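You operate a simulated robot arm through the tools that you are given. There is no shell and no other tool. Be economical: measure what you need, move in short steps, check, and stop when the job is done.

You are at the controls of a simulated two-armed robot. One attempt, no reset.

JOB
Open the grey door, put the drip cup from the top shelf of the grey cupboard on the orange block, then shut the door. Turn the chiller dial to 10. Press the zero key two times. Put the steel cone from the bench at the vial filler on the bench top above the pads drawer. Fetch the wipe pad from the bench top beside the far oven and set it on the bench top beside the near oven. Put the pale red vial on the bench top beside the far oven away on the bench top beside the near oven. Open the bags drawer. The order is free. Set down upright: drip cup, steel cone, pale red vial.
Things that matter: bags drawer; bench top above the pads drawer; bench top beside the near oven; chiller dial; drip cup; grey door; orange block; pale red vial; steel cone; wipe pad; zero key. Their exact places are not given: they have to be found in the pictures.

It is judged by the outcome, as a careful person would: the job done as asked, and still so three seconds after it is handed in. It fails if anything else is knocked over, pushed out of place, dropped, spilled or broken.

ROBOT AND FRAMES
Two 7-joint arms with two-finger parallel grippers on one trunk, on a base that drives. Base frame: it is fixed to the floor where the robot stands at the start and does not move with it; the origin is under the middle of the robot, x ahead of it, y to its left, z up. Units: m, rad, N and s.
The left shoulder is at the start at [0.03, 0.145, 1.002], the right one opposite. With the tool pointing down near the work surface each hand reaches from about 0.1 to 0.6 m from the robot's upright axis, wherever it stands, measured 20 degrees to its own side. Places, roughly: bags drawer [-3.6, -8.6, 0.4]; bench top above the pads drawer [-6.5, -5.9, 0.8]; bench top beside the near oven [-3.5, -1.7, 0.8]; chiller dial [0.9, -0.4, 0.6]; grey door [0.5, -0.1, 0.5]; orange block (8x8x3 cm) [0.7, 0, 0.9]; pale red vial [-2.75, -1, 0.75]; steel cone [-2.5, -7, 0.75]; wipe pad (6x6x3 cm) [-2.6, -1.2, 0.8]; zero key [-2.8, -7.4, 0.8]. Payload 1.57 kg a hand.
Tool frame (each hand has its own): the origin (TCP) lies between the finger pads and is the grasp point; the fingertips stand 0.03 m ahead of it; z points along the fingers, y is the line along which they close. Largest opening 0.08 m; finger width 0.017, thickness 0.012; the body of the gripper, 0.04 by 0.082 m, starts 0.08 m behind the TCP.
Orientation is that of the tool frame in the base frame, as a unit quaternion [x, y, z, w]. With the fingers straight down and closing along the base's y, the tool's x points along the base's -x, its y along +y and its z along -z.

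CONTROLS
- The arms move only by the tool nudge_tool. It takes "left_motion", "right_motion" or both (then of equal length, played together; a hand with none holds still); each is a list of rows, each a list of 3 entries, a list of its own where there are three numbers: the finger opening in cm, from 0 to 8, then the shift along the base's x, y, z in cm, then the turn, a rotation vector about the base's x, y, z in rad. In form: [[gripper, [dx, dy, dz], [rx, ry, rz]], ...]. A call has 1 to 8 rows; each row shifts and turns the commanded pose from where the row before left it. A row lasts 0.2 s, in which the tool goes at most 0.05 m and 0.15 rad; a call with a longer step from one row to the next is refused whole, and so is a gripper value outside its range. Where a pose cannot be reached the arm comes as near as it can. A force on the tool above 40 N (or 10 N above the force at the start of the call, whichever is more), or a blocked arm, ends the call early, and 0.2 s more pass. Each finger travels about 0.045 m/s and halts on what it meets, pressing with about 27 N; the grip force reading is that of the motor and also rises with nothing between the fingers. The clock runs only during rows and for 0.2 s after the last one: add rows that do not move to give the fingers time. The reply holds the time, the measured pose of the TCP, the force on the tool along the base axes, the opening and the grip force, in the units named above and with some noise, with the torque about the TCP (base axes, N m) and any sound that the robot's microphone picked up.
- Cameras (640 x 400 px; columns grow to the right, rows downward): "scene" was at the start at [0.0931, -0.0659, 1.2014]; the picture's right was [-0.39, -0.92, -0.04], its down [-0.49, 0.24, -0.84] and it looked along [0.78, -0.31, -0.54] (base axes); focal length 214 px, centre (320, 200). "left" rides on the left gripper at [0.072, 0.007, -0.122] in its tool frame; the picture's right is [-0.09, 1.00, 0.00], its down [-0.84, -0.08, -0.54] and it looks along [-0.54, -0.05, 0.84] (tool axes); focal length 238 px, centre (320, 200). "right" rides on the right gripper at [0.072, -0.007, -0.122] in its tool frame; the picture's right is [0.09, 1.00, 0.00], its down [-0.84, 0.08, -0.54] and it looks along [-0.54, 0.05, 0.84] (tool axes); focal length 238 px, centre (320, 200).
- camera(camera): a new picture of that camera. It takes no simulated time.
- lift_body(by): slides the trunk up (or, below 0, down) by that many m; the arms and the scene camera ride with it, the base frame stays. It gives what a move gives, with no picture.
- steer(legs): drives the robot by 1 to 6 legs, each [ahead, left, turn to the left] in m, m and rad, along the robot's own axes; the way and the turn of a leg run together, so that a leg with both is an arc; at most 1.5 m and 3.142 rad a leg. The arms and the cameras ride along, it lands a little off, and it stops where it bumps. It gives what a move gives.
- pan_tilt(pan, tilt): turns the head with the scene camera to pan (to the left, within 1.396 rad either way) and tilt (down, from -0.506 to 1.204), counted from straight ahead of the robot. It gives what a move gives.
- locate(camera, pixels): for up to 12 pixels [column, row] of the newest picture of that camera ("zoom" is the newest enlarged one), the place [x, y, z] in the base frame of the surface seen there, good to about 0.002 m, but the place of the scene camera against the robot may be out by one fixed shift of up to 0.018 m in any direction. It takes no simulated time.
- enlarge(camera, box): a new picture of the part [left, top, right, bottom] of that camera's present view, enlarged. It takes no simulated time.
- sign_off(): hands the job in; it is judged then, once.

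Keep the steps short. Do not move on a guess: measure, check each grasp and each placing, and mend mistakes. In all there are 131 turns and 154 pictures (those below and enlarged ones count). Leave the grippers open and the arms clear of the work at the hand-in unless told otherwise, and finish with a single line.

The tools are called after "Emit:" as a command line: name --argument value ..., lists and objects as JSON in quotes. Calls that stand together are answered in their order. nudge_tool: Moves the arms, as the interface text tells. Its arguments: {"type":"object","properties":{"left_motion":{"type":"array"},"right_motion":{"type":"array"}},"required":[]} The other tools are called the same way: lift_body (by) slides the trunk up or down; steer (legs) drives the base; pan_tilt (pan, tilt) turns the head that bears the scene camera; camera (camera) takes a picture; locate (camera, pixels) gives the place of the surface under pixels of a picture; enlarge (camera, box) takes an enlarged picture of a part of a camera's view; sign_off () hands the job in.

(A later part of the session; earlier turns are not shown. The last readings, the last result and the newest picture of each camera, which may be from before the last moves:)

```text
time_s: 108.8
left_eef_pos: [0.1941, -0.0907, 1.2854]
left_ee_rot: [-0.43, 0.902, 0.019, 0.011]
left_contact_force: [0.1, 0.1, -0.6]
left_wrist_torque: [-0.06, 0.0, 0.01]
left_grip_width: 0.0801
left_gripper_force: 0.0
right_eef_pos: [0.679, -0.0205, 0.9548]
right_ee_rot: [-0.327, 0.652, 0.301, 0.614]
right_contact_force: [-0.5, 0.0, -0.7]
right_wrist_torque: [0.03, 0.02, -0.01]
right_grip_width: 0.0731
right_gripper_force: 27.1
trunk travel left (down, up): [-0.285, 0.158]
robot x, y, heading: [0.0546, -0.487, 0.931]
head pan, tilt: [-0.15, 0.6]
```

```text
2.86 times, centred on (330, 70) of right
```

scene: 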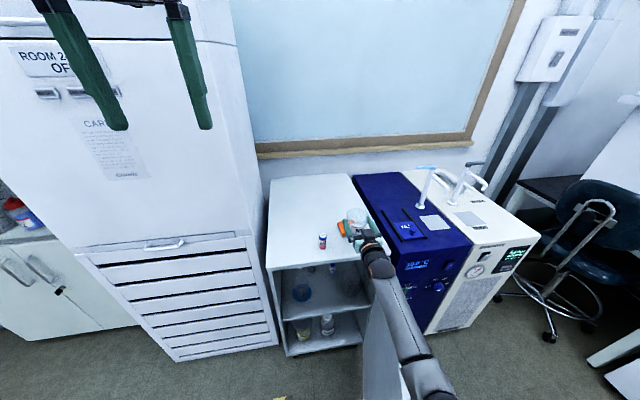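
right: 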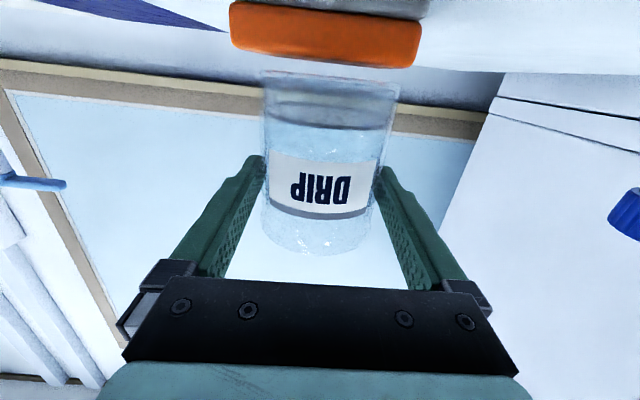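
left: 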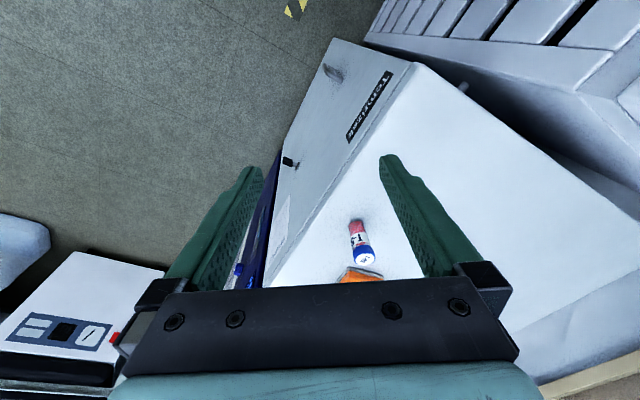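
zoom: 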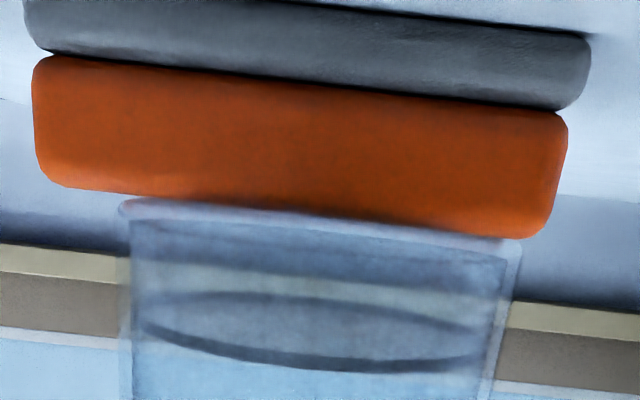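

The cup is almost touching and well centred. I make two more small steps.

Emit:
nudge_tool --right_motion '[[0, [0, 0, -0.2], [0, 0, 0]], [0, [0, 0, -0.2], [0, 0, 0]], [0, [0, 0, 0], [0, 0, 0]]]'

Emit:
enlarge --camera "right" --box '[220, 0, 440, 140]'

```text
time_s: 109.6
left_eef_pos: [0.1931, -0.092, 1.2855]
left_ee_rot: [-0.43, 0.902, 0.019, 0.01]
left_contact_force: [0.2, -0.4, -0.5]
left_wrist_torque: [0.02, 0.01, -0.01]
left_grip_width: 0.0798
left_gripper_force: 0.0
right_eef_pos: [0.6789, -0.021, 0.9547]
right_ee_rot: [-0.324, 0.651, 0.301, 0.617]
right_contact_force: [1.1, -0.3, 6.6]
right_wrist_torque: [0.03, 0.09, -0.07]
right_grip_width: 0.0728
right_gripper_force: 27.2
trunk travel left (down, up): [-0.285, 0.158]
robot x, y, heading: [0.0527, -0.485, 0.924]
head pan, tilt: [-0.15, 0.6]
```

```text
2.86 times, centred on (330, 70) of right
```

zoom: 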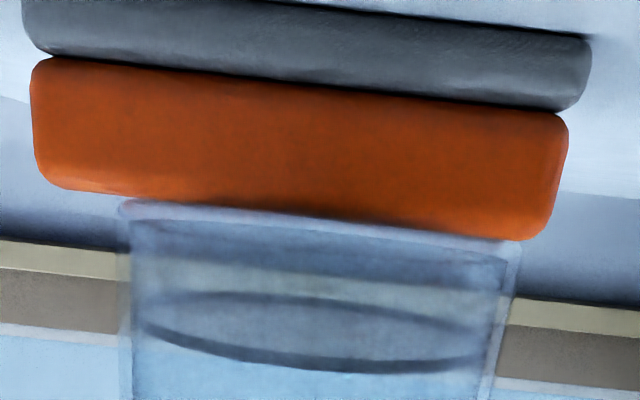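

Contact, with 6.6 N upward. I release and retreat straight back along the fingers.

Emit:
nudge_tool --right_motion '[[8, [0, 0, 0], [0, 0, 0]], [8, [0, 0, 0], [0, 0, 0]], [8, [0, 0, 0], [0, 0, 0]], [8, [-1.22, -1.59, 0.1], [0, 0, 0]], [8, [-1.22, -1.59, 0], [0, 0, 0]], [8, [-1.22, -1.59, 0], [0, 0, 0]], [8, [-1.22, -1.59, 0], [0, 0, 0]], [8, [-1.22, -1.59, 0], [0, 0, 0]]]'

Emit:
camera --camera "right"

```text
time_s: 111.3
left_eef_pos: [0.1803, -0.097, 1.2891]
left_ee_rot: [-0.431, 0.902, 0.018, 0.018]
left_contact_force: [0.2, 0.1, -0.4]
left_wrist_torque: [-0.02, 0.01, 0.02]
left_grip_width: 0.08
left_gripper_force: 0.0
right_eef_pos: [0.6298, -0.0802, 1.0747]
right_ee_rot: [-0.294, 0.591, 0.323, 0.678]
right_contact_force: [-0.7, -0.4, 0.6]
right_wrist_torque: [-0.01, -0.01, -0.04]
right_grip_width: 0.0799
right_gripper_force: 0.2
trunk travel left (down, up): [-0.285, 0.158]
robot x, y, heading: [0.0523, -0.4849, 0.924]
head pan, tilt: [-0.15, 0.6]
stopped in row 8 (right hand): the arm was blocked; the commanded pose is now the measured one
```

```text
93 pictures are left
```

right: 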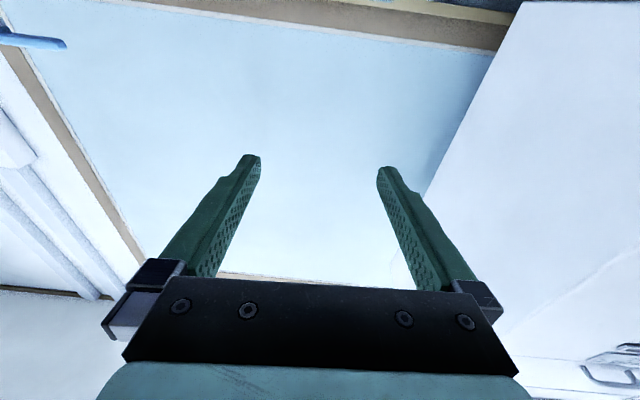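

The hand rose and the arm was blocked, so the elbow probably rests on the door's top. I check the cup, then raise the trunk.

Emit:
lift_body --by 0.12

Emit:
camera --camera "scene"

Emit:
enlarge --camera "scene" --box '[290, 150, 450, 270]'

```text
time_s: 112.8
left_eef_pos: [0.1941, -0.0915, 1.4045]
left_ee_rot: [-0.431, 0.902, 0.018, 0.01]
left_contact_force: [-0.1, -0.6, -0.1]
left_wrist_torque: [-0.01, 0.01, -0.02]
left_grip_width: 0.0801
left_gripper_force: 0.1
right_eef_pos: [0.6399, -0.0746, 1.1759]
right_ee_rot: [-0.299, 0.6, 0.323, 0.668]
right_contact_force: [-0.7, -0.1, -0.4]
right_wrist_torque: [0.0, 0.03, -0.02]
right_grip_width: 0.0797
right_gripper_force: 0.0
trunk travel left (down, up): [-0.405, 0.038]
robot x, y, heading: [0.0536, -0.4843, 0.93]
head pan, tilt: [-0.15, 0.6]
```

```text
92 pictures are left
```

scene: 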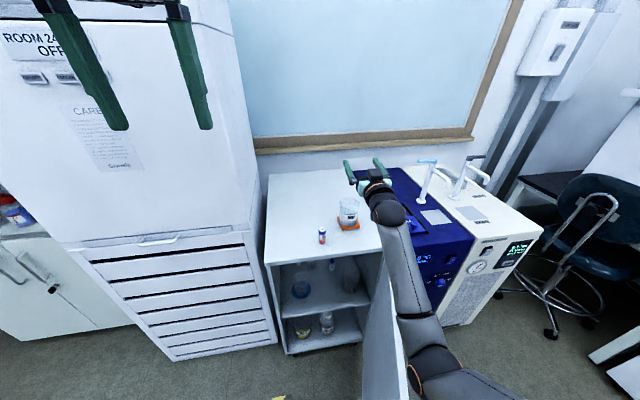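

```text
3.33 times, centred on (370, 210) of scene
```

zoom: 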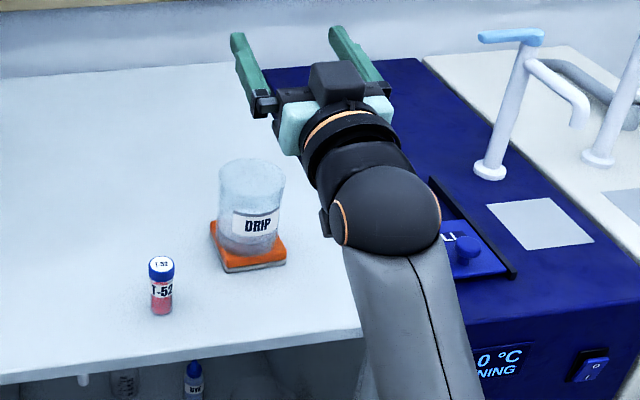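

The drip cup stands upright on the orange block. To shut the door from outside, I back off with the arm high, go round the door's end, and face its outer side.

Emit:
steer --legs '[[-0.5, 0, 0], [-0.046, -0.714, 0], [0, 0, 1.49], [-0.422, -0.504, 0]]'

Emit:
lift_body --by -0.4

Emit:
pan_tilt --pan -0.3 --tilt 0.8

Emit:
camera --camera "scene"

```text
time_s: 130.4
left_eef_pos: [0.5914, -1.0939, 1.4057]
left_ee_rot: [0.923, -0.384, -0.021, 0.005]
left_contact_force: [0.2, 0.4, -0.9]
left_wrist_torque: [-0.03, 0.03, -0.02]
left_grip_width: 0.0801
left_gripper_force: 0.1
right_eef_pos: [0.6231, -0.6494, 1.1759]
right_ee_rot: [-0.622, 0.247, 0.687, 0.283]
right_contact_force: [-0.7, -0.3, 0.0]
right_wrist_torque: [0.01, 0.01, -0.01]
right_grip_width: 0.0801
right_gripper_force: 0.2
trunk travel left (down, up): [-0.405, 0.038]
robot x, y, heading: [0.9674, -1.2751, 2.39]
head pan, tilt: [-0.15, 0.6]
```

```text
time_s: 134.2
left_eef_pos: [0.5908, -1.0943, 1.0057]
left_ee_rot: [0.923, -0.384, -0.02, 0.005]
left_contact_force: [-0.2, 1.0, 0.3]
left_wrist_torque: [-0.04, -0.03, -0.02]
left_grip_width: 0.08
left_gripper_force: 0.0
right_eef_pos: [0.6238, -0.6494, 0.7759]
right_ee_rot: [-0.622, 0.248, 0.686, 0.283]
right_contact_force: [-0.6, -0.2, -0.1]
right_wrist_torque: [-0.04, 0.02, 0.03]
right_grip_width: 0.0797
right_gripper_force: 0.0
trunk travel left (down, up): [-0.005, 0.438]
robot x, y, heading: [0.9664, -1.2767, 2.396]
head pan, tilt: [-0.15, 0.6]
```

```text
time_s: 134.9
left_eef_pos: [0.5915, -1.0936, 1.0051]
left_ee_rot: [0.923, -0.384, -0.021, 0.004]
left_contact_force: [0.6, 0.3, 0.3]
left_wrist_torque: [0.04, 0.0, -0.04]
left_grip_width: 0.08
left_gripper_force: 0.0
right_eef_pos: [0.625, -0.6491, 0.7763]
right_ee_rot: [-0.623, 0.247, 0.686, 0.282]
right_contact_force: [0.0, -0.3, 0.0]
right_wrist_torque: [0.03, -0.02, 0.04]
right_grip_width: 0.0797
right_gripper_force: 0.1
trunk travel left (down, up): [-0.005, 0.438]
robot x, y, heading: [0.9664, -1.276, 2.389]
head pan, tilt: [-0.3, 0.799]
```

```text
90 pictures are left
```

scene: 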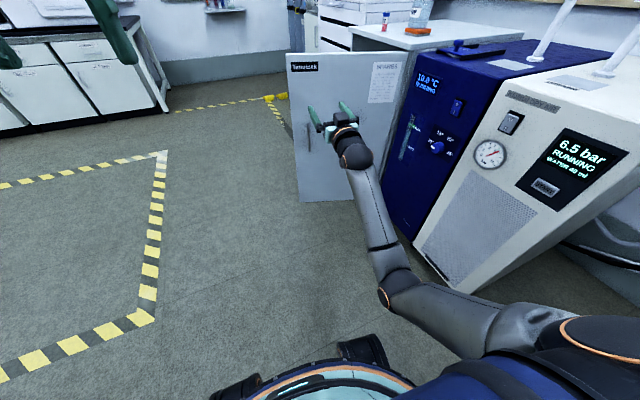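

I close the fingers and move up to the door's outer face.

Emit:
nudge_tool --right_motion '[[0, [0, 0, -1], [0, 0, 0]], [0, [0, 0, -1], [0, 0, 0]], [0, [0, 0, -1], [0, 0, 0]], [0, [0, 0, -1], [0, 0, 0]], [0, [0, 0, 0], [0, 0, 0]]]'

Emit:
steer --legs '[[0.15, 0, 0], [0.132, 0.158, -0.2]]'

Emit:
camera --camera "scene"

```text
time_s: 136.1
left_eef_pos: [0.5911, -1.0944, 1.0054]
left_ee_rot: [0.923, -0.384, -0.021, 0.004]
left_contact_force: [0.2, 0.0, 0.1]
left_wrist_torque: [-0.02, 0.03, 0.01]
left_grip_width: 0.08
left_gripper_force: 0.0
right_eef_pos: [0.6238, -0.6501, 0.7346]
right_ee_rot: [-0.623, 0.248, 0.686, 0.282]
right_contact_force: [-0.5, 0.4, 0.6]
right_wrist_torque: [-0.01, -0.02, -0.02]
right_grip_width: 0.0001
right_gripper_force: 14.8
trunk travel left (down, up): [-0.005, 0.438]
robot x, y, heading: [0.9716, -1.2777, 2.393]
head pan, tilt: [-0.3, 0.799]
```

```text
time_s: 139.1
left_eef_pos: [0.3177, -0.9195, 1.0044]
left_ee_rot: [0.88, -0.474, -0.022, 0.002]
left_contact_force: [0.4, -0.1, -0.1]
left_wrist_torque: [0.03, -0.01, 0.01]
left_grip_width: 0.0802
left_gripper_force: 0.0
right_eef_pos: [0.4403, -0.4908, 0.7351]
right_ee_rot: [-0.595, 0.308, 0.655, 0.35]
right_contact_force: [0.1, -0.3, -0.2]
right_wrist_torque: [-0.02, 0.0, -0.02]
right_grip_width: 0.0003
right_gripper_force: 21.3
trunk travel left (down, up): [-0.005, 0.438]
robot x, y, heading: [0.654, -1.1718, 2.187]
head pan, tilt: [-0.3, 0.799]
```

```text
89 pictures are left
```

scene: 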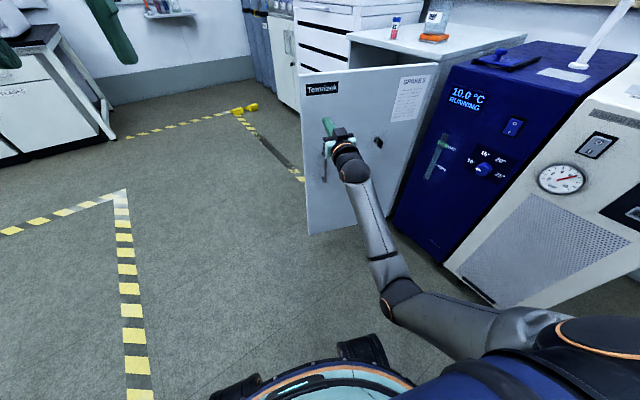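

The hand is on the door above the handle. I continue the closing arc.

Emit:
steer --legs '[[0.126, 0.155, -0.2], [0.126, 0.155, -0.2], [0.126, 0.155, -0.2]]'

Emit:
camera --camera "scene"

```text
time_s: 144.4
left_eef_pos: [-0.0364, -0.5669, 1.0055]
left_ee_rot: [-0.7, 0.714, 0.021, 0.004]
left_contact_force: [-0.6, -0.9, -0.5]
left_wrist_torque: [0.0, -0.02, 0.0]
left_grip_width: 0.0799
left_gripper_force: 0.1
right_eef_pos: [0.306, -0.2825, 0.7346]
right_ee_rot: [-0.476, 0.473, 0.52, 0.529]
right_contact_force: [0.5, 0.3, -0.9]
right_wrist_torque: [0.0, 0.01, -0.03]
right_grip_width: 0.0
right_gripper_force: 21.4
trunk travel left (down, up): [-0.005, 0.438]
robot x, y, heading: [0.0959, -0.9654, 1.591]
head pan, tilt: [-0.3, 0.799]
```

```text
88 pictures are left
```

scene: 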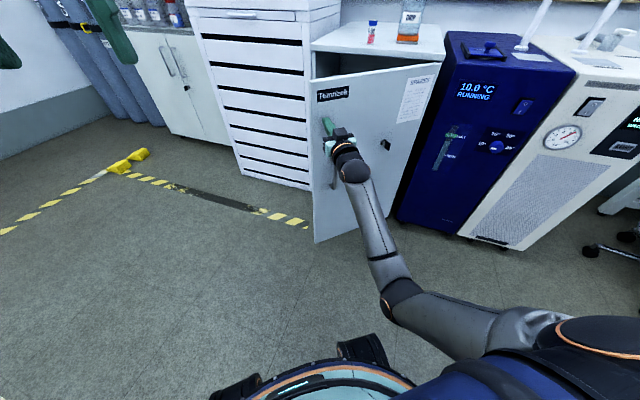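

Emit:
steer --legs '[[0.126, 0.155, -0.2], [0.126, 0.155, -0.2], [0.13, 0.155, -0.2], [0.06, 0.03, -0.04]]'

Emit:
camera --camera "scene"

```text
time_s: 150.2
left_eef_pos: [-0.0927, -0.0063, 1.0049]
left_ee_rot: [-0.435, 0.9, 0.019, 0.011]
left_contact_force: [0.1, 0.4, 0.1]
left_wrist_torque: [0.0, 0.02, -0.04]
left_grip_width: 0.0799
left_gripper_force: 0.1
right_eef_pos: [0.3525, 0.0136, 0.7352]
right_ee_rot: [-0.301, 0.598, 0.326, 0.667]
right_contact_force: [0.0, -0.2, -0.9]
right_wrist_torque: [0.02, 0.04, 0.02]
right_grip_width: 0.0001
right_gripper_force: 21.2
trunk travel left (down, up): [-0.005, 0.438]
robot x, y, heading: [-0.2323, -0.4035, 0.935]
head pan, tilt: [-0.3, 0.799]
```

```text
87 pictures are left
```

scene: 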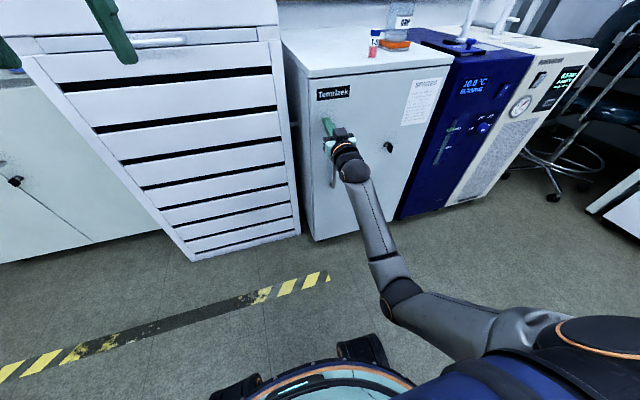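

It is nearly shut. I push forward gently until it resists.

Emit:
steer --legs '[[0.04, 0, 0]]'

Emit:
enlarge --camera "scene" --box '[270, 20, 530, 250]'

```text
time_s: 151.1
left_eef_pos: [-0.0814, 0.009, 1.0058]
left_ee_rot: [-0.435, 0.9, 0.018, 0.011]
left_contact_force: [-0.9, -0.4, 0.5]
left_wrist_torque: [0.01, -0.01, 0.01]
left_grip_width: 0.08
left_gripper_force: 0.0
right_eef_pos: [0.3599, 0.0234, 0.7355]
right_ee_rot: [-0.3, 0.596, 0.327, 0.669]
right_contact_force: [-5.4, -9.3, 0.3]
right_wrist_torque: [-0.05, -0.01, 0.12]
right_grip_width: 0.0
right_gripper_force: 21.1
trunk travel left (down, up): [-0.005, 0.438]
robot x, y, heading: [-0.2168, -0.3902, 0.935]
head pan, tilt: [-0.3, 0.799]
stopped in leg 1: the force on the tool passed its limit at 201 N (the readings are from after the stop); the commanded pose is now the measured one
```

```text
1.74 times, centred on (400, 135) of scene
```

zoom: 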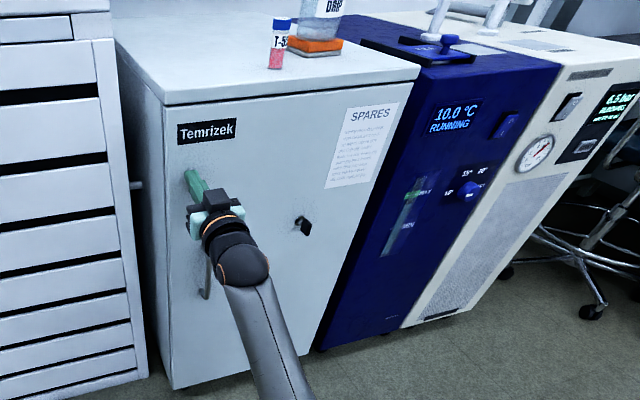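

The door is shut, the cup and vial still stand, and the display reads 10.0. I back away, raise the trunk, and turn the right tool to point down again.

Emit:
steer --legs '[[-0.4, 0, 0]]'

Emit:
lift_body --by 0.2

Emit:
nudge_tool --right_motion '[[8, [-1.3, -1.8, 1.5], [-0.118, 0.087, 0]], [8, [-1.3, -1.8, 1.5], [-0.118, 0.087, 0]], [8, [-1.3, -1.8, 1.5], [-0.118, 0.087, 0]], [8, [-1.3, -1.8, 1.5], [-0.118, 0.087, 0]], [8, [-1.3, -1.8, 1.5], [-0.118, 0.087, 0]], [8, [-1.3, -1.8, 1.5], [-0.118, 0.087, 0]]]'

Emit:
nudge_tool --right_motion '[[8, [-1.3, -1.8, 1.5], [-0.118, 0.087, 0]], [8, [-1.3, -1.8, 1.5], [-0.118, 0.087, 0]], [8, [-1.3, -1.8, 1.5], [-0.118, 0.087, 0]], [8, [-1.3, -1.8, 1.5], [-0.118, 0.087, 0]], [8, [-1.3, -1.8, 1.5], [-0.118, 0.087, 0]]]'

Emit:
steer --legs '[[0, 0, 1.57], [0.9, 0, 0.75], [0.5, 0, 0]]'

Emit:
pan_tilt --pan -0.4 --tilt 0.4

Emit:
camera --camera "scene"

```text
time_s: 153.6
left_eef_pos: [-0.3209, -0.3147, 1.004]
left_ee_rot: [-0.438, 0.899, 0.018, 0.01]
left_contact_force: [-0.2, -0.1, 0.4]
left_wrist_torque: [-0.01, -0.02, 0.0]
left_grip_width: 0.0799
left_gripper_force: 0.0
right_eef_pos: [0.1211, -0.2953, 0.735]
right_ee_rot: [-0.304, 0.595, 0.33, 0.666]
right_contact_force: [-0.2, 0.3, 0.9]
right_wrist_torque: [0.01, 0.01, 0.0]
right_grip_width: 0.0002
right_gripper_force: 21.3
trunk travel left (down, up): [-0.005, 0.438]
robot x, y, heading: [-0.452, -0.714, 0.947]
head pan, tilt: [-0.3, 0.799]
```

```text
time_s: 155.7
left_eef_pos: [-0.32, -0.3153, 1.204]
left_ee_rot: [-0.438, 0.899, 0.018, 0.01]
left_contact_force: [0.8, -0.4, -0.8]
left_wrist_torque: [0.02, -0.04, -0.03]
left_grip_width: 0.0801
left_gripper_force: 0.0
right_eef_pos: [0.1219, -0.2945, 0.9348]
right_ee_rot: [-0.303, 0.596, 0.329, 0.667]
right_contact_force: [-0.3, -0.8, 0.0]
right_wrist_torque: [0.0, -0.01, -0.01]
right_grip_width: 0.0001
right_gripper_force: 21.3
trunk travel left (down, up): [-0.205, 0.238]
robot x, y, heading: [-0.4557, -0.7101, 0.944]
head pan, tilt: [-0.3, 0.799]
```

```text
time_s: 157.1
left_eef_pos: [-0.3235, -0.3145, 1.2056]
left_ee_rot: [-0.438, 0.899, 0.017, 0.011]
left_contact_force: [-0.2, 0.5, 0.4]
left_wrist_torque: [-0.03, -0.09, -0.02]
left_grip_width: 0.0801
left_gripper_force: 0.0
right_eef_pos: [0.0427, -0.4012, 1.0261]
right_ee_rot: [-0.42, 0.821, 0.17, 0.348]
right_contact_force: [0.6, 0.2, -0.2]
right_wrist_torque: [0.01, 0.0, -0.03]
right_grip_width: 0.0798
right_gripper_force: 0.0
trunk travel left (down, up): [-0.205, 0.238]
robot x, y, heading: [-0.4531, -0.7093, 0.944]
head pan, tilt: [-0.3, 0.799]
```

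```text
time_s: 158.3
left_eef_pos: [-0.3198, -0.3164, 1.2053]
left_ee_rot: [-0.438, 0.899, 0.018, 0.01]
left_contact_force: [0.3, 1.1, 0.2]
left_wrist_torque: [-0.02, -0.03, 0.0]
left_grip_width: 0.08
left_gripper_force: 0.0
right_eef_pos: [0.0722, -0.4322, 1.0831]
right_ee_rot: [-0.457, 0.889, 0.01, 0.031]
right_contact_force: [-0.1, -0.1, -0.5]
right_wrist_torque: [0.01, -0.02, 0.01]
right_grip_width: 0.0802
right_gripper_force: 0.1
right hand out of reach, approached as far as the arm can: row 1, 2, 3, 4
trunk travel left (down, up): [-0.205, 0.238]
robot x, y, heading: [-0.4528, -0.7116, 0.948]
head pan, tilt: [-0.3, 0.799]
```

```text
time_s: 166.5
left_eef_pos: [-1.6623, -0.6235, 1.2047]
left_ee_rot: [1.0, 0.016, -0.017, 0.011]
left_contact_force: [1.1, 0.3, -0.2]
left_wrist_torque: [0.0, -0.01, -0.04]
left_grip_width: 0.0802
left_gripper_force: 0.0
right_eef_pos: [-1.8199, -0.2479, 1.0852]
right_ee_rot: [0.999, 0.028, -0.022, 0.0]
right_contact_force: [6.6, -4.9, 1.8]
right_wrist_torque: [0.17, 0.05, -0.27]
right_grip_width: 0.0758
right_gripper_force: 0.0
trunk travel left (down, up): [-0.205, 0.238]
robot x, y, heading: [-1.2754, -0.4702, -3.066]
head pan, tilt: [-0.3, 0.799]
stopped in leg 2: the force on the tool passed its limit at 51 N (the readings are from after the stop); the commanded pose is now the measured one
```

```text
time_s: 167.4
left_eef_pos: [-1.6618, -0.624, 1.205]
left_ee_rot: [1.0, 0.017, -0.016, 0.011]
left_contact_force: [-1.4, 0.7, -1.1]
left_wrist_torque: [0.04, -0.02, -0.05]
left_grip_width: 0.0802
left_gripper_force: 0.0
right_eef_pos: [-1.82, -0.2481, 1.082]
right_ee_rot: [0.999, 0.027, -0.022, -0.001]
right_contact_force: [9.4, -4.8, 3.0]
right_wrist_torque: [0.23, 0.06, -0.39]
right_grip_width: 0.0745
right_gripper_force: 0.0
trunk travel left (down, up): [-0.205, 0.238]
robot x, y, heading: [-1.2744, -0.4707, -3.075]
head pan, tilt: [-0.4, 0.4]
```

```text
85 pictures are left
```

scene: 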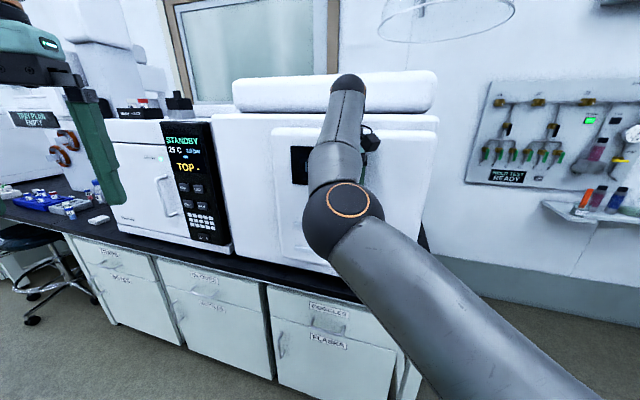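

The right hand bumped the front of a white oven because I arced too close. I back straight off and look.

Emit:
steer --legs '[[-0.35, 0, 0], [0, 0.8, 0]]'

Emit:
camera --camera "scene"

```text
time_s: 176.8
left_eef_pos: [-1.2473, -1.4094, 1.2044]
left_ee_rot: [1.0, 0.024, -0.017, 0.011]
left_contact_force: [0.0, 0.1, 1.2]
left_wrist_torque: [0.01, -0.03, -0.01]
left_grip_width: 0.0801
left_gripper_force: 0.1
right_eef_pos: [-1.4078, -1.035, 1.0836]
right_ee_rot: [0.999, 0.034, -0.023, 0.0]
right_contact_force: [0.1, 0.2, 0.6]
right_wrist_torque: [0.02, -0.01, 0.0]
right_grip_width: 0.0802
right_gripper_force: 0.1
trunk travel left (down, up): [-0.205, 0.238]
robot x, y, heading: [-0.8586, -1.2534, -3.063]
head pan, tilt: [-0.4, 0.4]
```

```text
84 pictures are left
```

scene: 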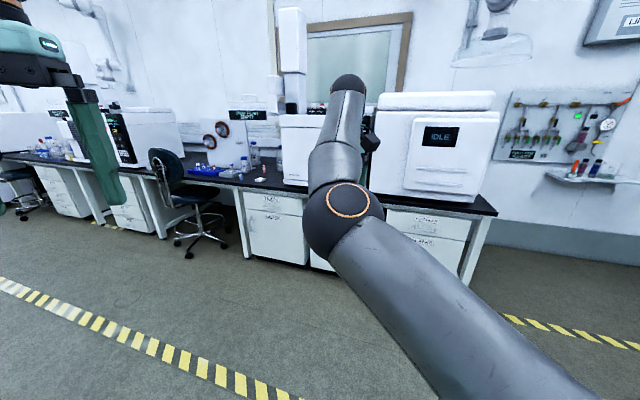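

The oven looks undisturbed. I locate the bench features and items near (260,180).

Emit:
enlarge --camera "scene" --box '[40, 100, 320, 220]'

Emit:
locate --camera "scene" --pixels '[[260, 180], [240, 182], [180, 180], [480, 208], [290, 190], [130, 160], [65, 155], [205, 172], [245, 165], [440, 160], [100, 175], [40, 158]]'

```text
2.29 times, centred on (180, 160) of scene
```

zoom: 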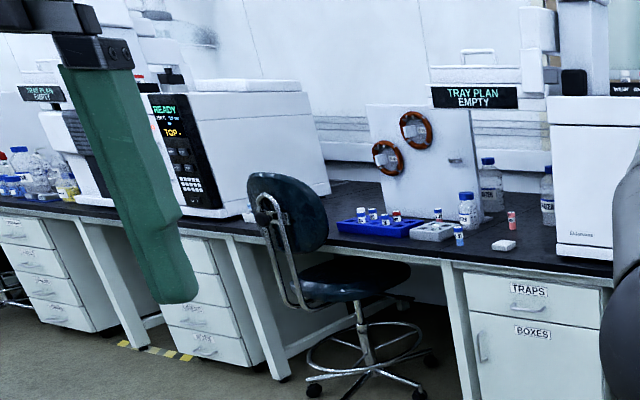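

```text
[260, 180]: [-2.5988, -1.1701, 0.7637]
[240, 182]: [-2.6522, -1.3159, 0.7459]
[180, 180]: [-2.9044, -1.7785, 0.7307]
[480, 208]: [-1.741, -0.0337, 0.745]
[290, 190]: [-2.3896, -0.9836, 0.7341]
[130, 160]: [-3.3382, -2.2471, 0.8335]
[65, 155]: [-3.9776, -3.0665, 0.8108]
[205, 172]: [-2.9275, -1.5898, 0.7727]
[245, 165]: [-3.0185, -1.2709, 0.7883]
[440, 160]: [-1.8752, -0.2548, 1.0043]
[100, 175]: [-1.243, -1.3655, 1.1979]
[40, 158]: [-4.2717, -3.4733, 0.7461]
```

The wipe pad is at about (-2.60,-1.17), and the bench front faces (0.84,-0.54). I drive to face that bench section from 1 m out, and check the chair's position.

Emit:
locate --camera "scene" --pixels '[[190, 253], [226, 245], [178, 238], [190, 195], [165, 160], [205, 205]]'

Emit:
steer --legs '[[0.88, 0.43, 0], [0, 0, -0.65]]'

Emit:
pan_tilt --pan 0.0 --tilt 0.6

Emit:
camera --camera "scene"

```text
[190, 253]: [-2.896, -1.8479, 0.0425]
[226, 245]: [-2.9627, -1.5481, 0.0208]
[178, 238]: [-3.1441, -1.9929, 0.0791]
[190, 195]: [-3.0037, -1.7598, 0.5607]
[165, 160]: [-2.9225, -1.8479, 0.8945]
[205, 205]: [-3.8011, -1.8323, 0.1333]
```

```text
time_s: 183.7
left_eef_pos: [-2.131, -1.6545, 1.2041]
left_ee_rot: [0.957, -0.291, -0.019, 0.006]
left_contact_force: [-0.4, 0.0, -0.1]
left_wrist_torque: [-0.02, -0.03, 0.04]
left_grip_width: 0.08
left_gripper_force: 0.0
right_eef_pos: [-2.0393, -1.2577, 1.0834]
right_ee_rot: [0.96, -0.279, -0.021, -0.008]
right_contact_force: [0.5, -0.4, -0.2]
right_wrist_torque: [0.01, -0.02, -0.01]
right_grip_width: 0.08
right_gripper_force: 0.2
trunk travel left (down, up): [-0.205, 0.238]
robot x, y, heading: [-1.7233, -1.7596, 2.589]
head pan, tilt: [-0.4, 0.4]
```

```text
time_s: 184.6
left_eef_pos: [-2.1305, -1.6555, 1.2054]
left_ee_rot: [0.956, -0.291, -0.019, 0.006]
left_contact_force: [0.7, -1.4, 0.7]
left_wrist_torque: [-0.02, 0.01, -0.01]
left_grip_width: 0.0801
left_gripper_force: 0.1
right_eef_pos: [-2.0384, -1.2577, 1.0811]
right_ee_rot: [0.96, -0.279, -0.021, -0.007]
right_contact_force: [-0.6, 0.0, -0.6]
right_wrist_torque: [0.02, 0.02, -0.02]
right_grip_width: 0.08
right_gripper_force: 0.1
trunk travel left (down, up): [-0.205, 0.238]
robot x, y, heading: [-1.7281, -1.7598, 2.583]
head pan, tilt: [0.0, 0.6]
```

```text
82 pictures are left
```

scene: 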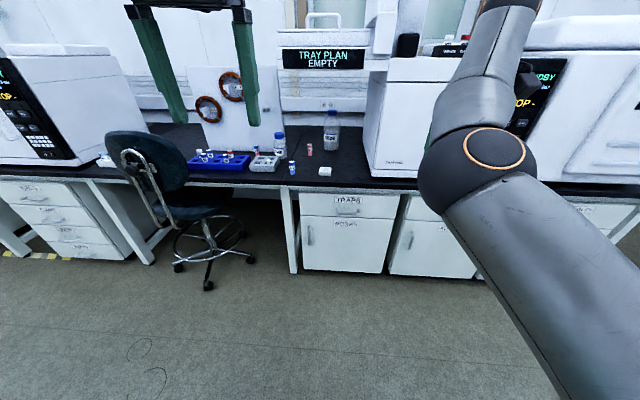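

Emit:
enlarge --camera "scene" --box '[180, 110, 380, 200]'

Emit:
locate --camera "zoom" --pixels '[[466, 195], [455, 190], [415, 125], [413, 140], [360, 185], [360, 200], [485, 110], [500, 225], [280, 170], [430, 215], [540, 180], [320, 150]]'

Emit:
enlarge --camera "scene" --box '[60, 110, 260, 220]'

Emit:
locate --camera "zoom" --pixels '[[148, 155], [130, 185], [300, 190], [420, 160], [450, 190], [500, 200], [250, 200], [330, 200], [385, 50]]'

```text
3.20 times, centred on (280, 155) of scene
```

zoom: 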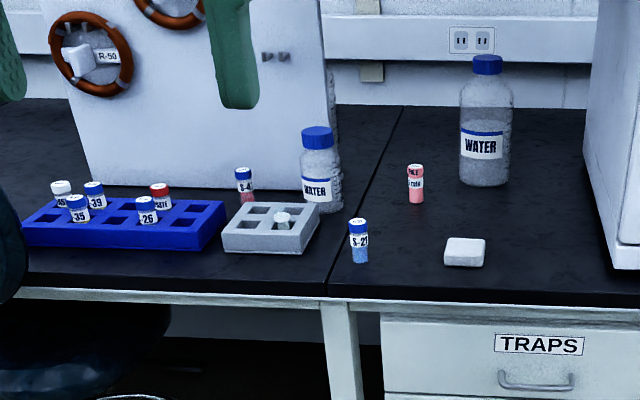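

```text
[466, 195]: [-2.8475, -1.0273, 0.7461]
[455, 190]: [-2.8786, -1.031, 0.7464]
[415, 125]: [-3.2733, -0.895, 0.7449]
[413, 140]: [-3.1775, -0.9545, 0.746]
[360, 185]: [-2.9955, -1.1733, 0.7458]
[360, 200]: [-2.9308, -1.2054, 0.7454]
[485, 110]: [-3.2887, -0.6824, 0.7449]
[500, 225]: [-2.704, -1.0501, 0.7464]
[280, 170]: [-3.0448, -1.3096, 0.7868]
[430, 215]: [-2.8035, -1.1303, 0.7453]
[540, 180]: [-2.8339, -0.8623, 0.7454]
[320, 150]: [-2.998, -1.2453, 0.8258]
```

```text
3.20 times, centred on (160, 165) of scene
```

zoom: 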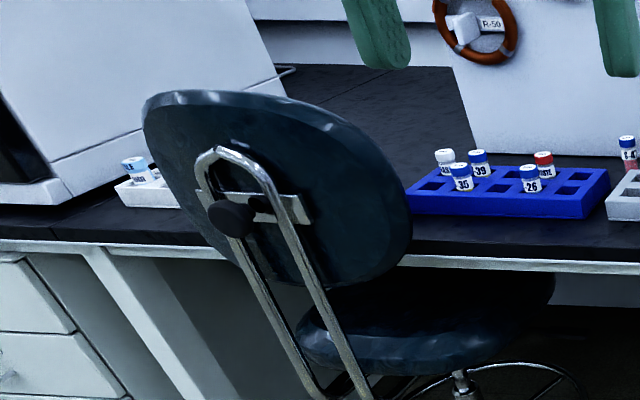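

```text
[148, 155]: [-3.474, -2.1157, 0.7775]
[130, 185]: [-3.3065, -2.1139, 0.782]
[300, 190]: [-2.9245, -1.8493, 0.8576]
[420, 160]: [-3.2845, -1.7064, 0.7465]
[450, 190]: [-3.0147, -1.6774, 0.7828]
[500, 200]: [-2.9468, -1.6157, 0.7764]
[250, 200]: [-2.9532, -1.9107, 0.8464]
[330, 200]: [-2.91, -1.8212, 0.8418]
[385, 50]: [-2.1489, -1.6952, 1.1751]
```

The vial labelled pale-red and the pad stand right of the divider. The bench by the near oven lies behind a chair, so I raise the trunk and go closer for a top view.

Emit:
locate --camera "scene" --pixels '[[325, 171], [325, 175], [310, 150], [310, 145], [292, 166], [325, 183], [200, 172], [130, 178], [250, 175], [105, 160], [330, 125], [180, 145]]'

Emit:
lift_body --by 0.23

Emit:
steer --legs '[[0.2, 0.15, 0]]'

Emit:
pan_tilt --pan 0.3 --tilt 0.7

Emit:
camera --camera "scene"

```text
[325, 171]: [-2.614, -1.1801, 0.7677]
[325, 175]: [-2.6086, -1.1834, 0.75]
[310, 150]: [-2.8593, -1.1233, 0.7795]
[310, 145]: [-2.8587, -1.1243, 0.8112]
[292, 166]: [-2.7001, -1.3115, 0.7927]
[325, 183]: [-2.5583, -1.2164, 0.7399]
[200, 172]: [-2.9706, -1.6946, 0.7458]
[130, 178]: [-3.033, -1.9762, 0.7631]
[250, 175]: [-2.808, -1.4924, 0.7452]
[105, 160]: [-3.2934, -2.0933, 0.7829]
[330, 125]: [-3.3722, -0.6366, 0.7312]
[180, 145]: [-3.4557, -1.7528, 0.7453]
```

```text
time_s: 187.0
left_eef_pos: [-2.1311, -1.6551, 1.4343]
left_ee_rot: [0.957, -0.291, -0.019, 0.007]
left_contact_force: [0.2, -0.2, 0.2]
left_wrist_torque: [-0.01, -0.01, -0.02]
left_grip_width: 0.0799
left_gripper_force: 0.0
right_eef_pos: [-2.0392, -1.2586, 1.312]
right_ee_rot: [0.96, -0.279, -0.021, -0.007]
right_contact_force: [0.1, -0.4, 1.1]
right_wrist_torque: [0.01, 0.0, 0.0]
right_grip_width: 0.0797
right_gripper_force: 0.0
trunk travel left (down, up): [-0.435, 0.008]
robot x, y, heading: [-1.7248, -1.7573, 2.588]
head pan, tilt: [0.0, 0.6]
```

```text
time_s: 189.0
left_eef_pos: [-2.3795, -1.6806, 1.4348]
left_ee_rot: [0.957, -0.289, -0.019, 0.006]
left_contact_force: [-0.7, 0.1, -0.6]
left_wrist_torque: [-0.02, -0.04, 0.0]
left_grip_width: 0.0803
left_gripper_force: 0.0
right_eef_pos: [-2.2893, -1.2818, 1.3123]
right_ee_rot: [0.96, -0.278, -0.02, -0.007]
right_contact_force: [0.0, -1.0, -0.1]
right_wrist_torque: [-0.01, 0.01, 0.04]
right_grip_width: 0.0802
right_gripper_force: 0.1
trunk travel left (down, up): [-0.435, 0.008]
robot x, y, heading: [-1.9734, -1.7811, 2.59]
head pan, tilt: [0.0, 0.6]
```

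```text
time_s: 189.8
left_eef_pos: [-2.3804, -1.6801, 1.4348]
left_ee_rot: [0.957, -0.29, -0.02, 0.008]
left_contact_force: [0.0, 0.2, -0.3]
left_wrist_torque: [0.05, -0.03, 0.02]
left_grip_width: 0.0799
left_gripper_force: 0.0
right_eef_pos: [-2.2885, -1.2832, 1.3134]
right_ee_rot: [0.96, -0.279, -0.02, -0.006]
right_contact_force: [-0.5, 0.0, 0.0]
right_wrist_torque: [0.01, 0.02, 0.03]
right_grip_width: 0.0801
right_gripper_force: 0.1
trunk travel left (down, up): [-0.435, 0.008]
robot x, y, heading: [-1.9724, -1.7824, 2.586]
head pan, tilt: [0.3, 0.7]
```

```text
79 pictures are left
```

scene: 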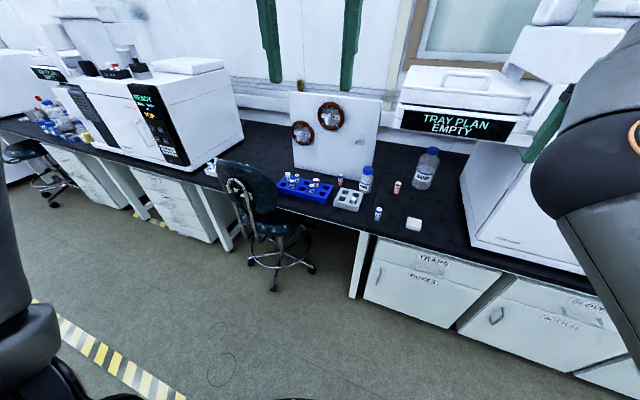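

Emit:
enlarge --camera "scene" --box '[190, 110, 350, 250]'

Emit:
locate --camera "scene" --pixels '[[255, 140], [245, 155], [270, 165], [265, 185], [225, 168], [212, 165], [280, 195], [240, 190], [275, 270], [313, 268], [397, 188], [413, 224]]'

Emit:
locate --camera "scene" --pixels '[[360, 230], [440, 245], [340, 222], [230, 240], [222, 250], [205, 182], [305, 190], [355, 290], [397, 183], [272, 140], [285, 205], [300, 165]]'

```text
2.86 times, centred on (270, 180) of scene
```

zoom: 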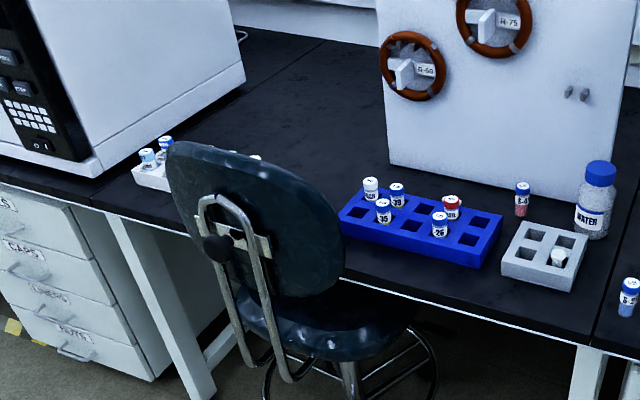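

```text
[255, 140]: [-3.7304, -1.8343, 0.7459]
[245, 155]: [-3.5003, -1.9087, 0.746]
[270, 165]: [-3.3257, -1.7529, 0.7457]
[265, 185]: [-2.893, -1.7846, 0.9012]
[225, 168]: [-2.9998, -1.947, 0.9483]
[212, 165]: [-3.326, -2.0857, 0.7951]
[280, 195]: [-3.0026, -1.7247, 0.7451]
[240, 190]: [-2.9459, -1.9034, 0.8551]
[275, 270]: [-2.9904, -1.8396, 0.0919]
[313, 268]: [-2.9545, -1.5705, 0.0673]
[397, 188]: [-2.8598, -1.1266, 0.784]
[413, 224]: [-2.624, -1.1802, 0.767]
```

```text
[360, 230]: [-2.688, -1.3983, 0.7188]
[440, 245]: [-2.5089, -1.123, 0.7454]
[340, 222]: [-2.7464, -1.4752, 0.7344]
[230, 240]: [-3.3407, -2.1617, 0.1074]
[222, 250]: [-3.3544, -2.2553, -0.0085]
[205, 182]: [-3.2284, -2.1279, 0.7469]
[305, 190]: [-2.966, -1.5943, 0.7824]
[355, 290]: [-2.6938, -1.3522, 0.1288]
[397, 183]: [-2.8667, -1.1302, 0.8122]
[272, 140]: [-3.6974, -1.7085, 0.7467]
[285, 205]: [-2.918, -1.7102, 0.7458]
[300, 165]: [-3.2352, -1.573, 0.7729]
```

The vial is at about (-2.863,-1.125) and the pad at (-2.62,-1.18), with the bench edge running along (-0.587,-0.809). I'll take the pad with the right hand and the vial with the left. First I move up to the bench and lower the trunk.

Emit:
steer --legs '[[0.31, 0.0, -0.072]]'

Emit:
lift_body --by -0.23

Emit:
camera --camera "right"

```text
time_s: 191.8
left_eef_pos: [-2.6169, -1.492, 1.4339]
left_ee_rot: [0.947, -0.32, -0.02, 0.005]
left_contact_force: [-0.1, 0.4, 0.0]
left_wrist_torque: [-0.02, 0.02, 0.0]
left_grip_width: 0.0799
left_gripper_force: 0.0
right_eef_pos: [-2.4985, -1.1056, 1.3116]
right_ee_rot: [0.949, -0.316, -0.012, -0.002]
right_contact_force: [0.6, 0.8, 0.5]
right_wrist_torque: [-0.01, 0.02, 0.0]
right_grip_width: 0.0797
right_gripper_force: 0.1
trunk travel left (down, up): [-0.435, 0.008]
robot x, y, heading: [-2.2167, -1.6207, 2.525]
head pan, tilt: [0.3, 0.7]
stopped in leg 1: the force on the tool passed its limit at 93 N (the readings are from after the stop); the commanded pose is now the measured one
```

```text
time_s: 193.2
left_eef_pos: [-2.6186, -1.4931, 1.2981]
left_ee_rot: [0.947, -0.319, -0.019, 0.005]
left_contact_force: [-0.5, -0.7, 0.6]
left_wrist_torque: [0.04, -0.02, 0.01]
left_grip_width: 0.0802
left_gripper_force: 0.1
right_eef_pos: [-2.499, -1.1065, 1.1852]
right_ee_rot: [0.949, -0.316, -0.022, -0.009]
right_contact_force: [-2.6, 0.2, 5.3]
right_wrist_torque: [-0.05, -0.04, -0.03]
right_grip_width: 0.0801
right_gripper_force: 0.1
trunk travel left (down, up): [-0.299, 0.144]
robot x, y, heading: [-2.2217, -1.6266, 2.526]
head pan, tilt: [0.3, 0.7]
stopped: the force on the tool passed its limit at 64 N (the readings are from after the stop); the commanded pose is now the measured one
```

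```text
77 pictures are left
```

right: 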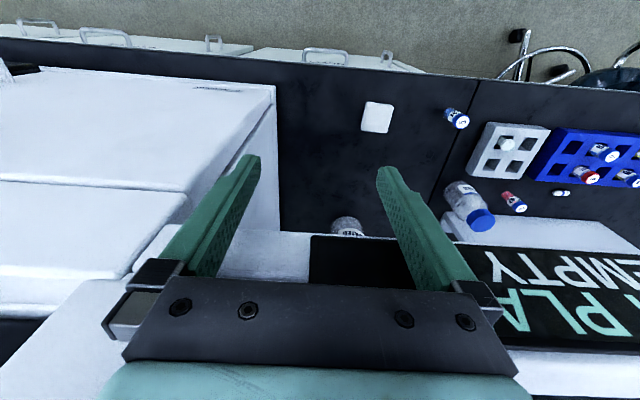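

The right hand is hitting the overhanging autosampler with the TRAY PLAN display above the bench. I raise slightly and back out straight.

Emit:
lift_body --by 0.06

Emit:
steer --legs '[[-0.35, 0.0, 0]]'

Emit:
pan_tilt --pan 0.0 --tilt 0.45

Emit:
camera --camera "scene"

```text
time_s: 194.2
left_eef_pos: [-2.6189, -1.4923, 1.3574]
left_ee_rot: [0.947, -0.321, -0.019, 0.007]
left_contact_force: [-0.4, 1.0, -0.5]
left_wrist_torque: [-0.01, -0.02, -0.01]
left_grip_width: 0.0799
left_gripper_force: 0.0
right_eef_pos: [-2.4995, -1.1041, 1.2441]
right_ee_rot: [0.948, -0.317, -0.022, -0.009]
right_contact_force: [-0.6, 0.3, 0.3]
right_wrist_torque: [0.02, 0.0, -0.02]
right_grip_width: 0.0798
right_gripper_force: 0.1
trunk travel left (down, up): [-0.359, 0.084]
robot x, y, heading: [-2.219, -1.6217, 2.526]
head pan, tilt: [0.3, 0.7]
```

```text
time_s: 196.5
left_eef_pos: [-2.3319, -1.6928, 1.3584]
left_ee_rot: [0.946, -0.324, -0.02, 0.006]
left_contact_force: [0.0, -0.8, -0.9]
left_wrist_torque: [0.04, 0.01, 0.03]
left_grip_width: 0.0803
left_gripper_force: 0.0
right_eef_pos: [-2.211, -1.3067, 1.2444]
right_ee_rot: [0.947, -0.319, -0.021, -0.009]
right_contact_force: [-0.2, -0.8, 0.1]
right_wrist_torque: [0.03, -0.01, 0.01]
right_grip_width: 0.08
right_gripper_force: 0.0
trunk travel left (down, up): [-0.359, 0.084]
robot x, y, heading: [-1.9353, -1.8235, 2.523]
head pan, tilt: [0.3, 0.7]
```

```text
time_s: 197.3
left_eef_pos: [-2.3325, -1.693, 1.3593]
left_ee_rot: [0.946, -0.323, -0.02, 0.006]
left_contact_force: [0.2, 0.6, 0.6]
left_wrist_torque: [-0.01, 0.0, -0.01]
left_grip_width: 0.0798
left_gripper_force: 0.0
right_eef_pos: [-2.21, -1.3068, 1.2461]
right_ee_rot: [0.947, -0.319, -0.022, -0.009]
right_contact_force: [0.7, 0.1, 0.6]
right_wrist_torque: [0.01, 0.03, 0.0]
right_grip_width: 0.0799
right_gripper_force: 0.1
trunk travel left (down, up): [-0.359, 0.084]
robot x, y, heading: [-1.9327, -1.8245, 2.52]
head pan, tilt: [0.0, 0.45]
```

```text
76 pictures are left
```

scene: 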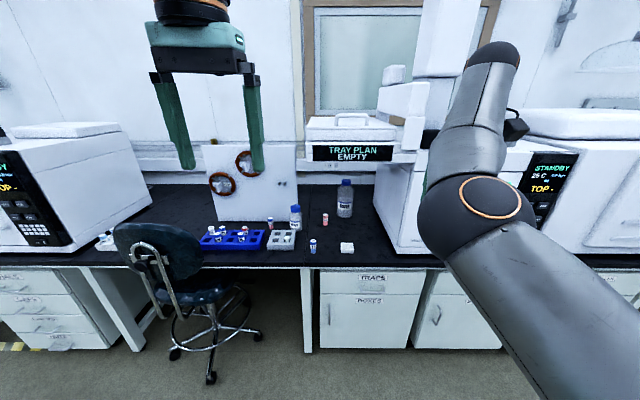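

Emit:
locate --camera "scene" --pixels '[[315, 158], [392, 158], [350, 145], [355, 162], [410, 160], [380, 200], [400, 90], [347, 247], [325, 219], [390, 235], [310, 130], [430, 100]]'

```text
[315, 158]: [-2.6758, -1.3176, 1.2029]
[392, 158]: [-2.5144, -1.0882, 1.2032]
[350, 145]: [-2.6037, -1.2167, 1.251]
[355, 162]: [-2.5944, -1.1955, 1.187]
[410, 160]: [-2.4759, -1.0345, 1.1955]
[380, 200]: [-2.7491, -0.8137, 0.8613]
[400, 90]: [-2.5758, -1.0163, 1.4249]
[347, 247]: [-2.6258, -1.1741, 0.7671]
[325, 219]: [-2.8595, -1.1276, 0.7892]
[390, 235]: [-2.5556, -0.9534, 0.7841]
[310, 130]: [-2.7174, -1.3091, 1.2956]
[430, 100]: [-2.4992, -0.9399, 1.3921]
```

The autosampler overhangs the pad and vial at z 1.19 and up, so the hands must work below it. I lower the trunk here, tilt both tools forward and down, and lower them.

Emit:
lift_body --by -0.25

Emit:
nudge_tool --right_motion '[[8, [-1.4, -1.9, -2.3], [0.0776, 0.108, 0]], [8, [-1.4, -1.9, -2.3], [0.0776, 0.108, 0]], [8, [-1.4, -1.9, -2.3], [0.0776, 0.108, 0]], [8, [-1.4, -1.9, -2.3], [0, 0, 0]], [8, [-1.4, -1.9, -2.3], [0, 0, 0]], [8, [-1.2, -1.9, -2], [0, 0, 0]]]' --left_motion '[[8, [0, 0, -3.8], [0.0815, 0.114, 0]], [8, [0, 0, -3.8], [0.0815, 0.114, 0]], [8, [0, 0, -3.8], [0.0815, 0.114, 0]], [8, [0, 0, -3.8], [0.0815, 0.114, 0]], [8, [0, 0, -3.8], [0.0815, 0.114, 0]], [8, [0, 0, -3.8], [0, 0, 0]]]'

Emit:
camera --camera "right"

Emit:
camera --camera "left"

```text
time_s: 199.9
left_eef_pos: [-2.3313, -1.6934, 1.1086]
left_ee_rot: [0.946, -0.323, -0.02, 0.006]
left_contact_force: [0.1, 1.1, 0.3]
left_wrist_torque: [-0.02, -0.01, -0.05]
left_grip_width: 0.08
left_gripper_force: 0.0
right_eef_pos: [-2.2101, -1.3065, 0.9954]
right_ee_rot: [0.948, -0.318, -0.022, -0.009]
right_contact_force: [0.0, 0.1, 0.2]
right_wrist_torque: [0.0, -0.01, 0.01]
right_grip_width: 0.0798
right_gripper_force: 0.0
trunk travel left (down, up): [-0.109, 0.334]
robot x, y, heading: [-1.9338, -1.8253, 2.519]
head pan, tilt: [0.0, 0.45]
```

```text
time_s: 201.3
left_eef_pos: [-2.3325, -1.6945, 0.881]
left_ee_rot: [0.885, -0.297, -0.347, -0.094]
left_contact_force: [-0.2, 0.5, 0.8]
left_wrist_torque: [-0.02, -0.05, 0.01]
left_grip_width: 0.0801
left_gripper_force: 0.0
right_eef_pos: [-2.2808, -1.3179, 0.863]
right_ee_rot: [0.924, -0.312, -0.21, -0.067]
right_contact_force: [-0.2, 0.4, 0.2]
right_wrist_torque: [0.01, -0.03, -0.01]
right_grip_width: 0.08
right_gripper_force: 0.1
right hand out of reach, approached as far as the arm can: row 1, 2, 3, 4, 5
trunk travel left (down, up): [-0.109, 0.334]
robot x, y, heading: [-1.9338, -1.8239, 2.519]
head pan, tilt: [0.0, 0.45]
```

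```text
75 pictures are left
```

right: 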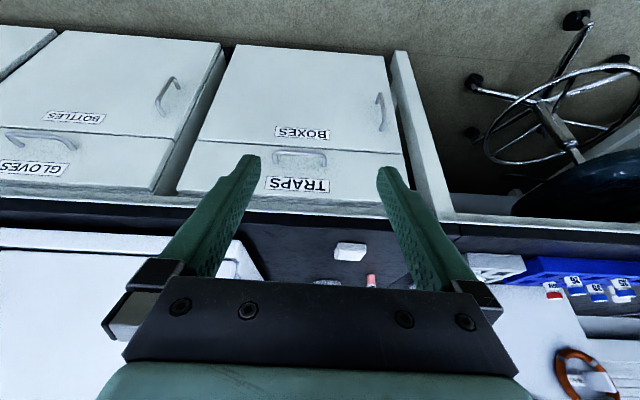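

```text
74 pictures are left
```

left: 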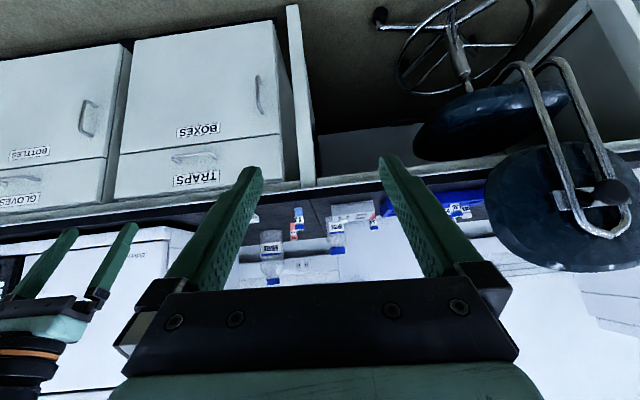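

Both tools look fine. I shift the base left 8 cm and forward 30 cm, bringing the right hand above the pad.

Emit:
steer --legs '[[0, 0.08, 0], [0.31, 0, 0]]'

Emit:
camera --camera "right"

```text
time_s: 204.3
left_eef_pos: [-2.6263, -1.5774, 0.8804]
left_ee_rot: [0.884, -0.3, -0.346, -0.094]
left_contact_force: [0.5, 0.0, -0.7]
left_wrist_torque: [-0.01, 0.01, -0.02]
left_grip_width: 0.0802
left_gripper_force: 0.0
right_eef_pos: [-2.5767, -1.1995, 0.8631]
right_ee_rot: [0.924, -0.312, -0.212, -0.067]
right_contact_force: [0.7, 0.1, 0.9]
right_wrist_torque: [0.02, -0.02, -0.03]
right_grip_width: 0.0797
right_gripper_force: 0.0
trunk travel left (down, up): [-0.109, 0.334]
robot x, y, heading: [-2.2312, -1.7088, 2.521]
head pan, tilt: [0.0, 0.45]
```

```text
73 pictures are left
```

right: 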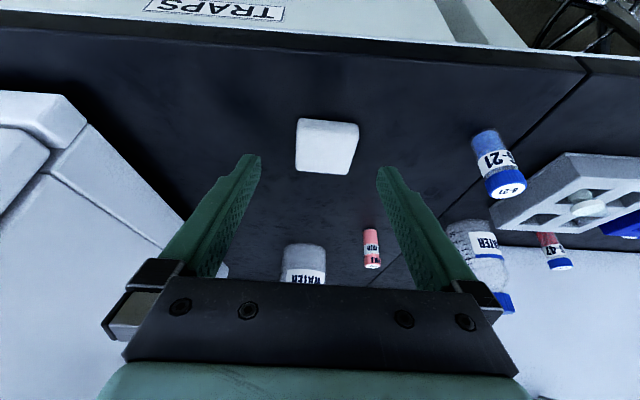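

Emit:
locate --camera "right" --pixels '[[330, 140], [300, 122], [356, 126], [350, 170], [298, 165], [325, 163], [325, 190], [372, 248], [371, 236], [372, 266], [306, 260], [483, 145]]'

```text
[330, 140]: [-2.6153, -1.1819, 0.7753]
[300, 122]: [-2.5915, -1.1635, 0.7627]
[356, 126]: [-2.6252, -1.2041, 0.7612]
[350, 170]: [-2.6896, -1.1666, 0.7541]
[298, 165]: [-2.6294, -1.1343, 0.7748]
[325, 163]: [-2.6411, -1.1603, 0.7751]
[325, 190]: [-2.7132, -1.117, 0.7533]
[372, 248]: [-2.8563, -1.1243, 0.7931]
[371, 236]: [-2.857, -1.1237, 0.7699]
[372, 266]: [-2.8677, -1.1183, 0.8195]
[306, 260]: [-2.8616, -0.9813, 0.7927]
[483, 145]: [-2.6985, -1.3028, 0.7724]
```

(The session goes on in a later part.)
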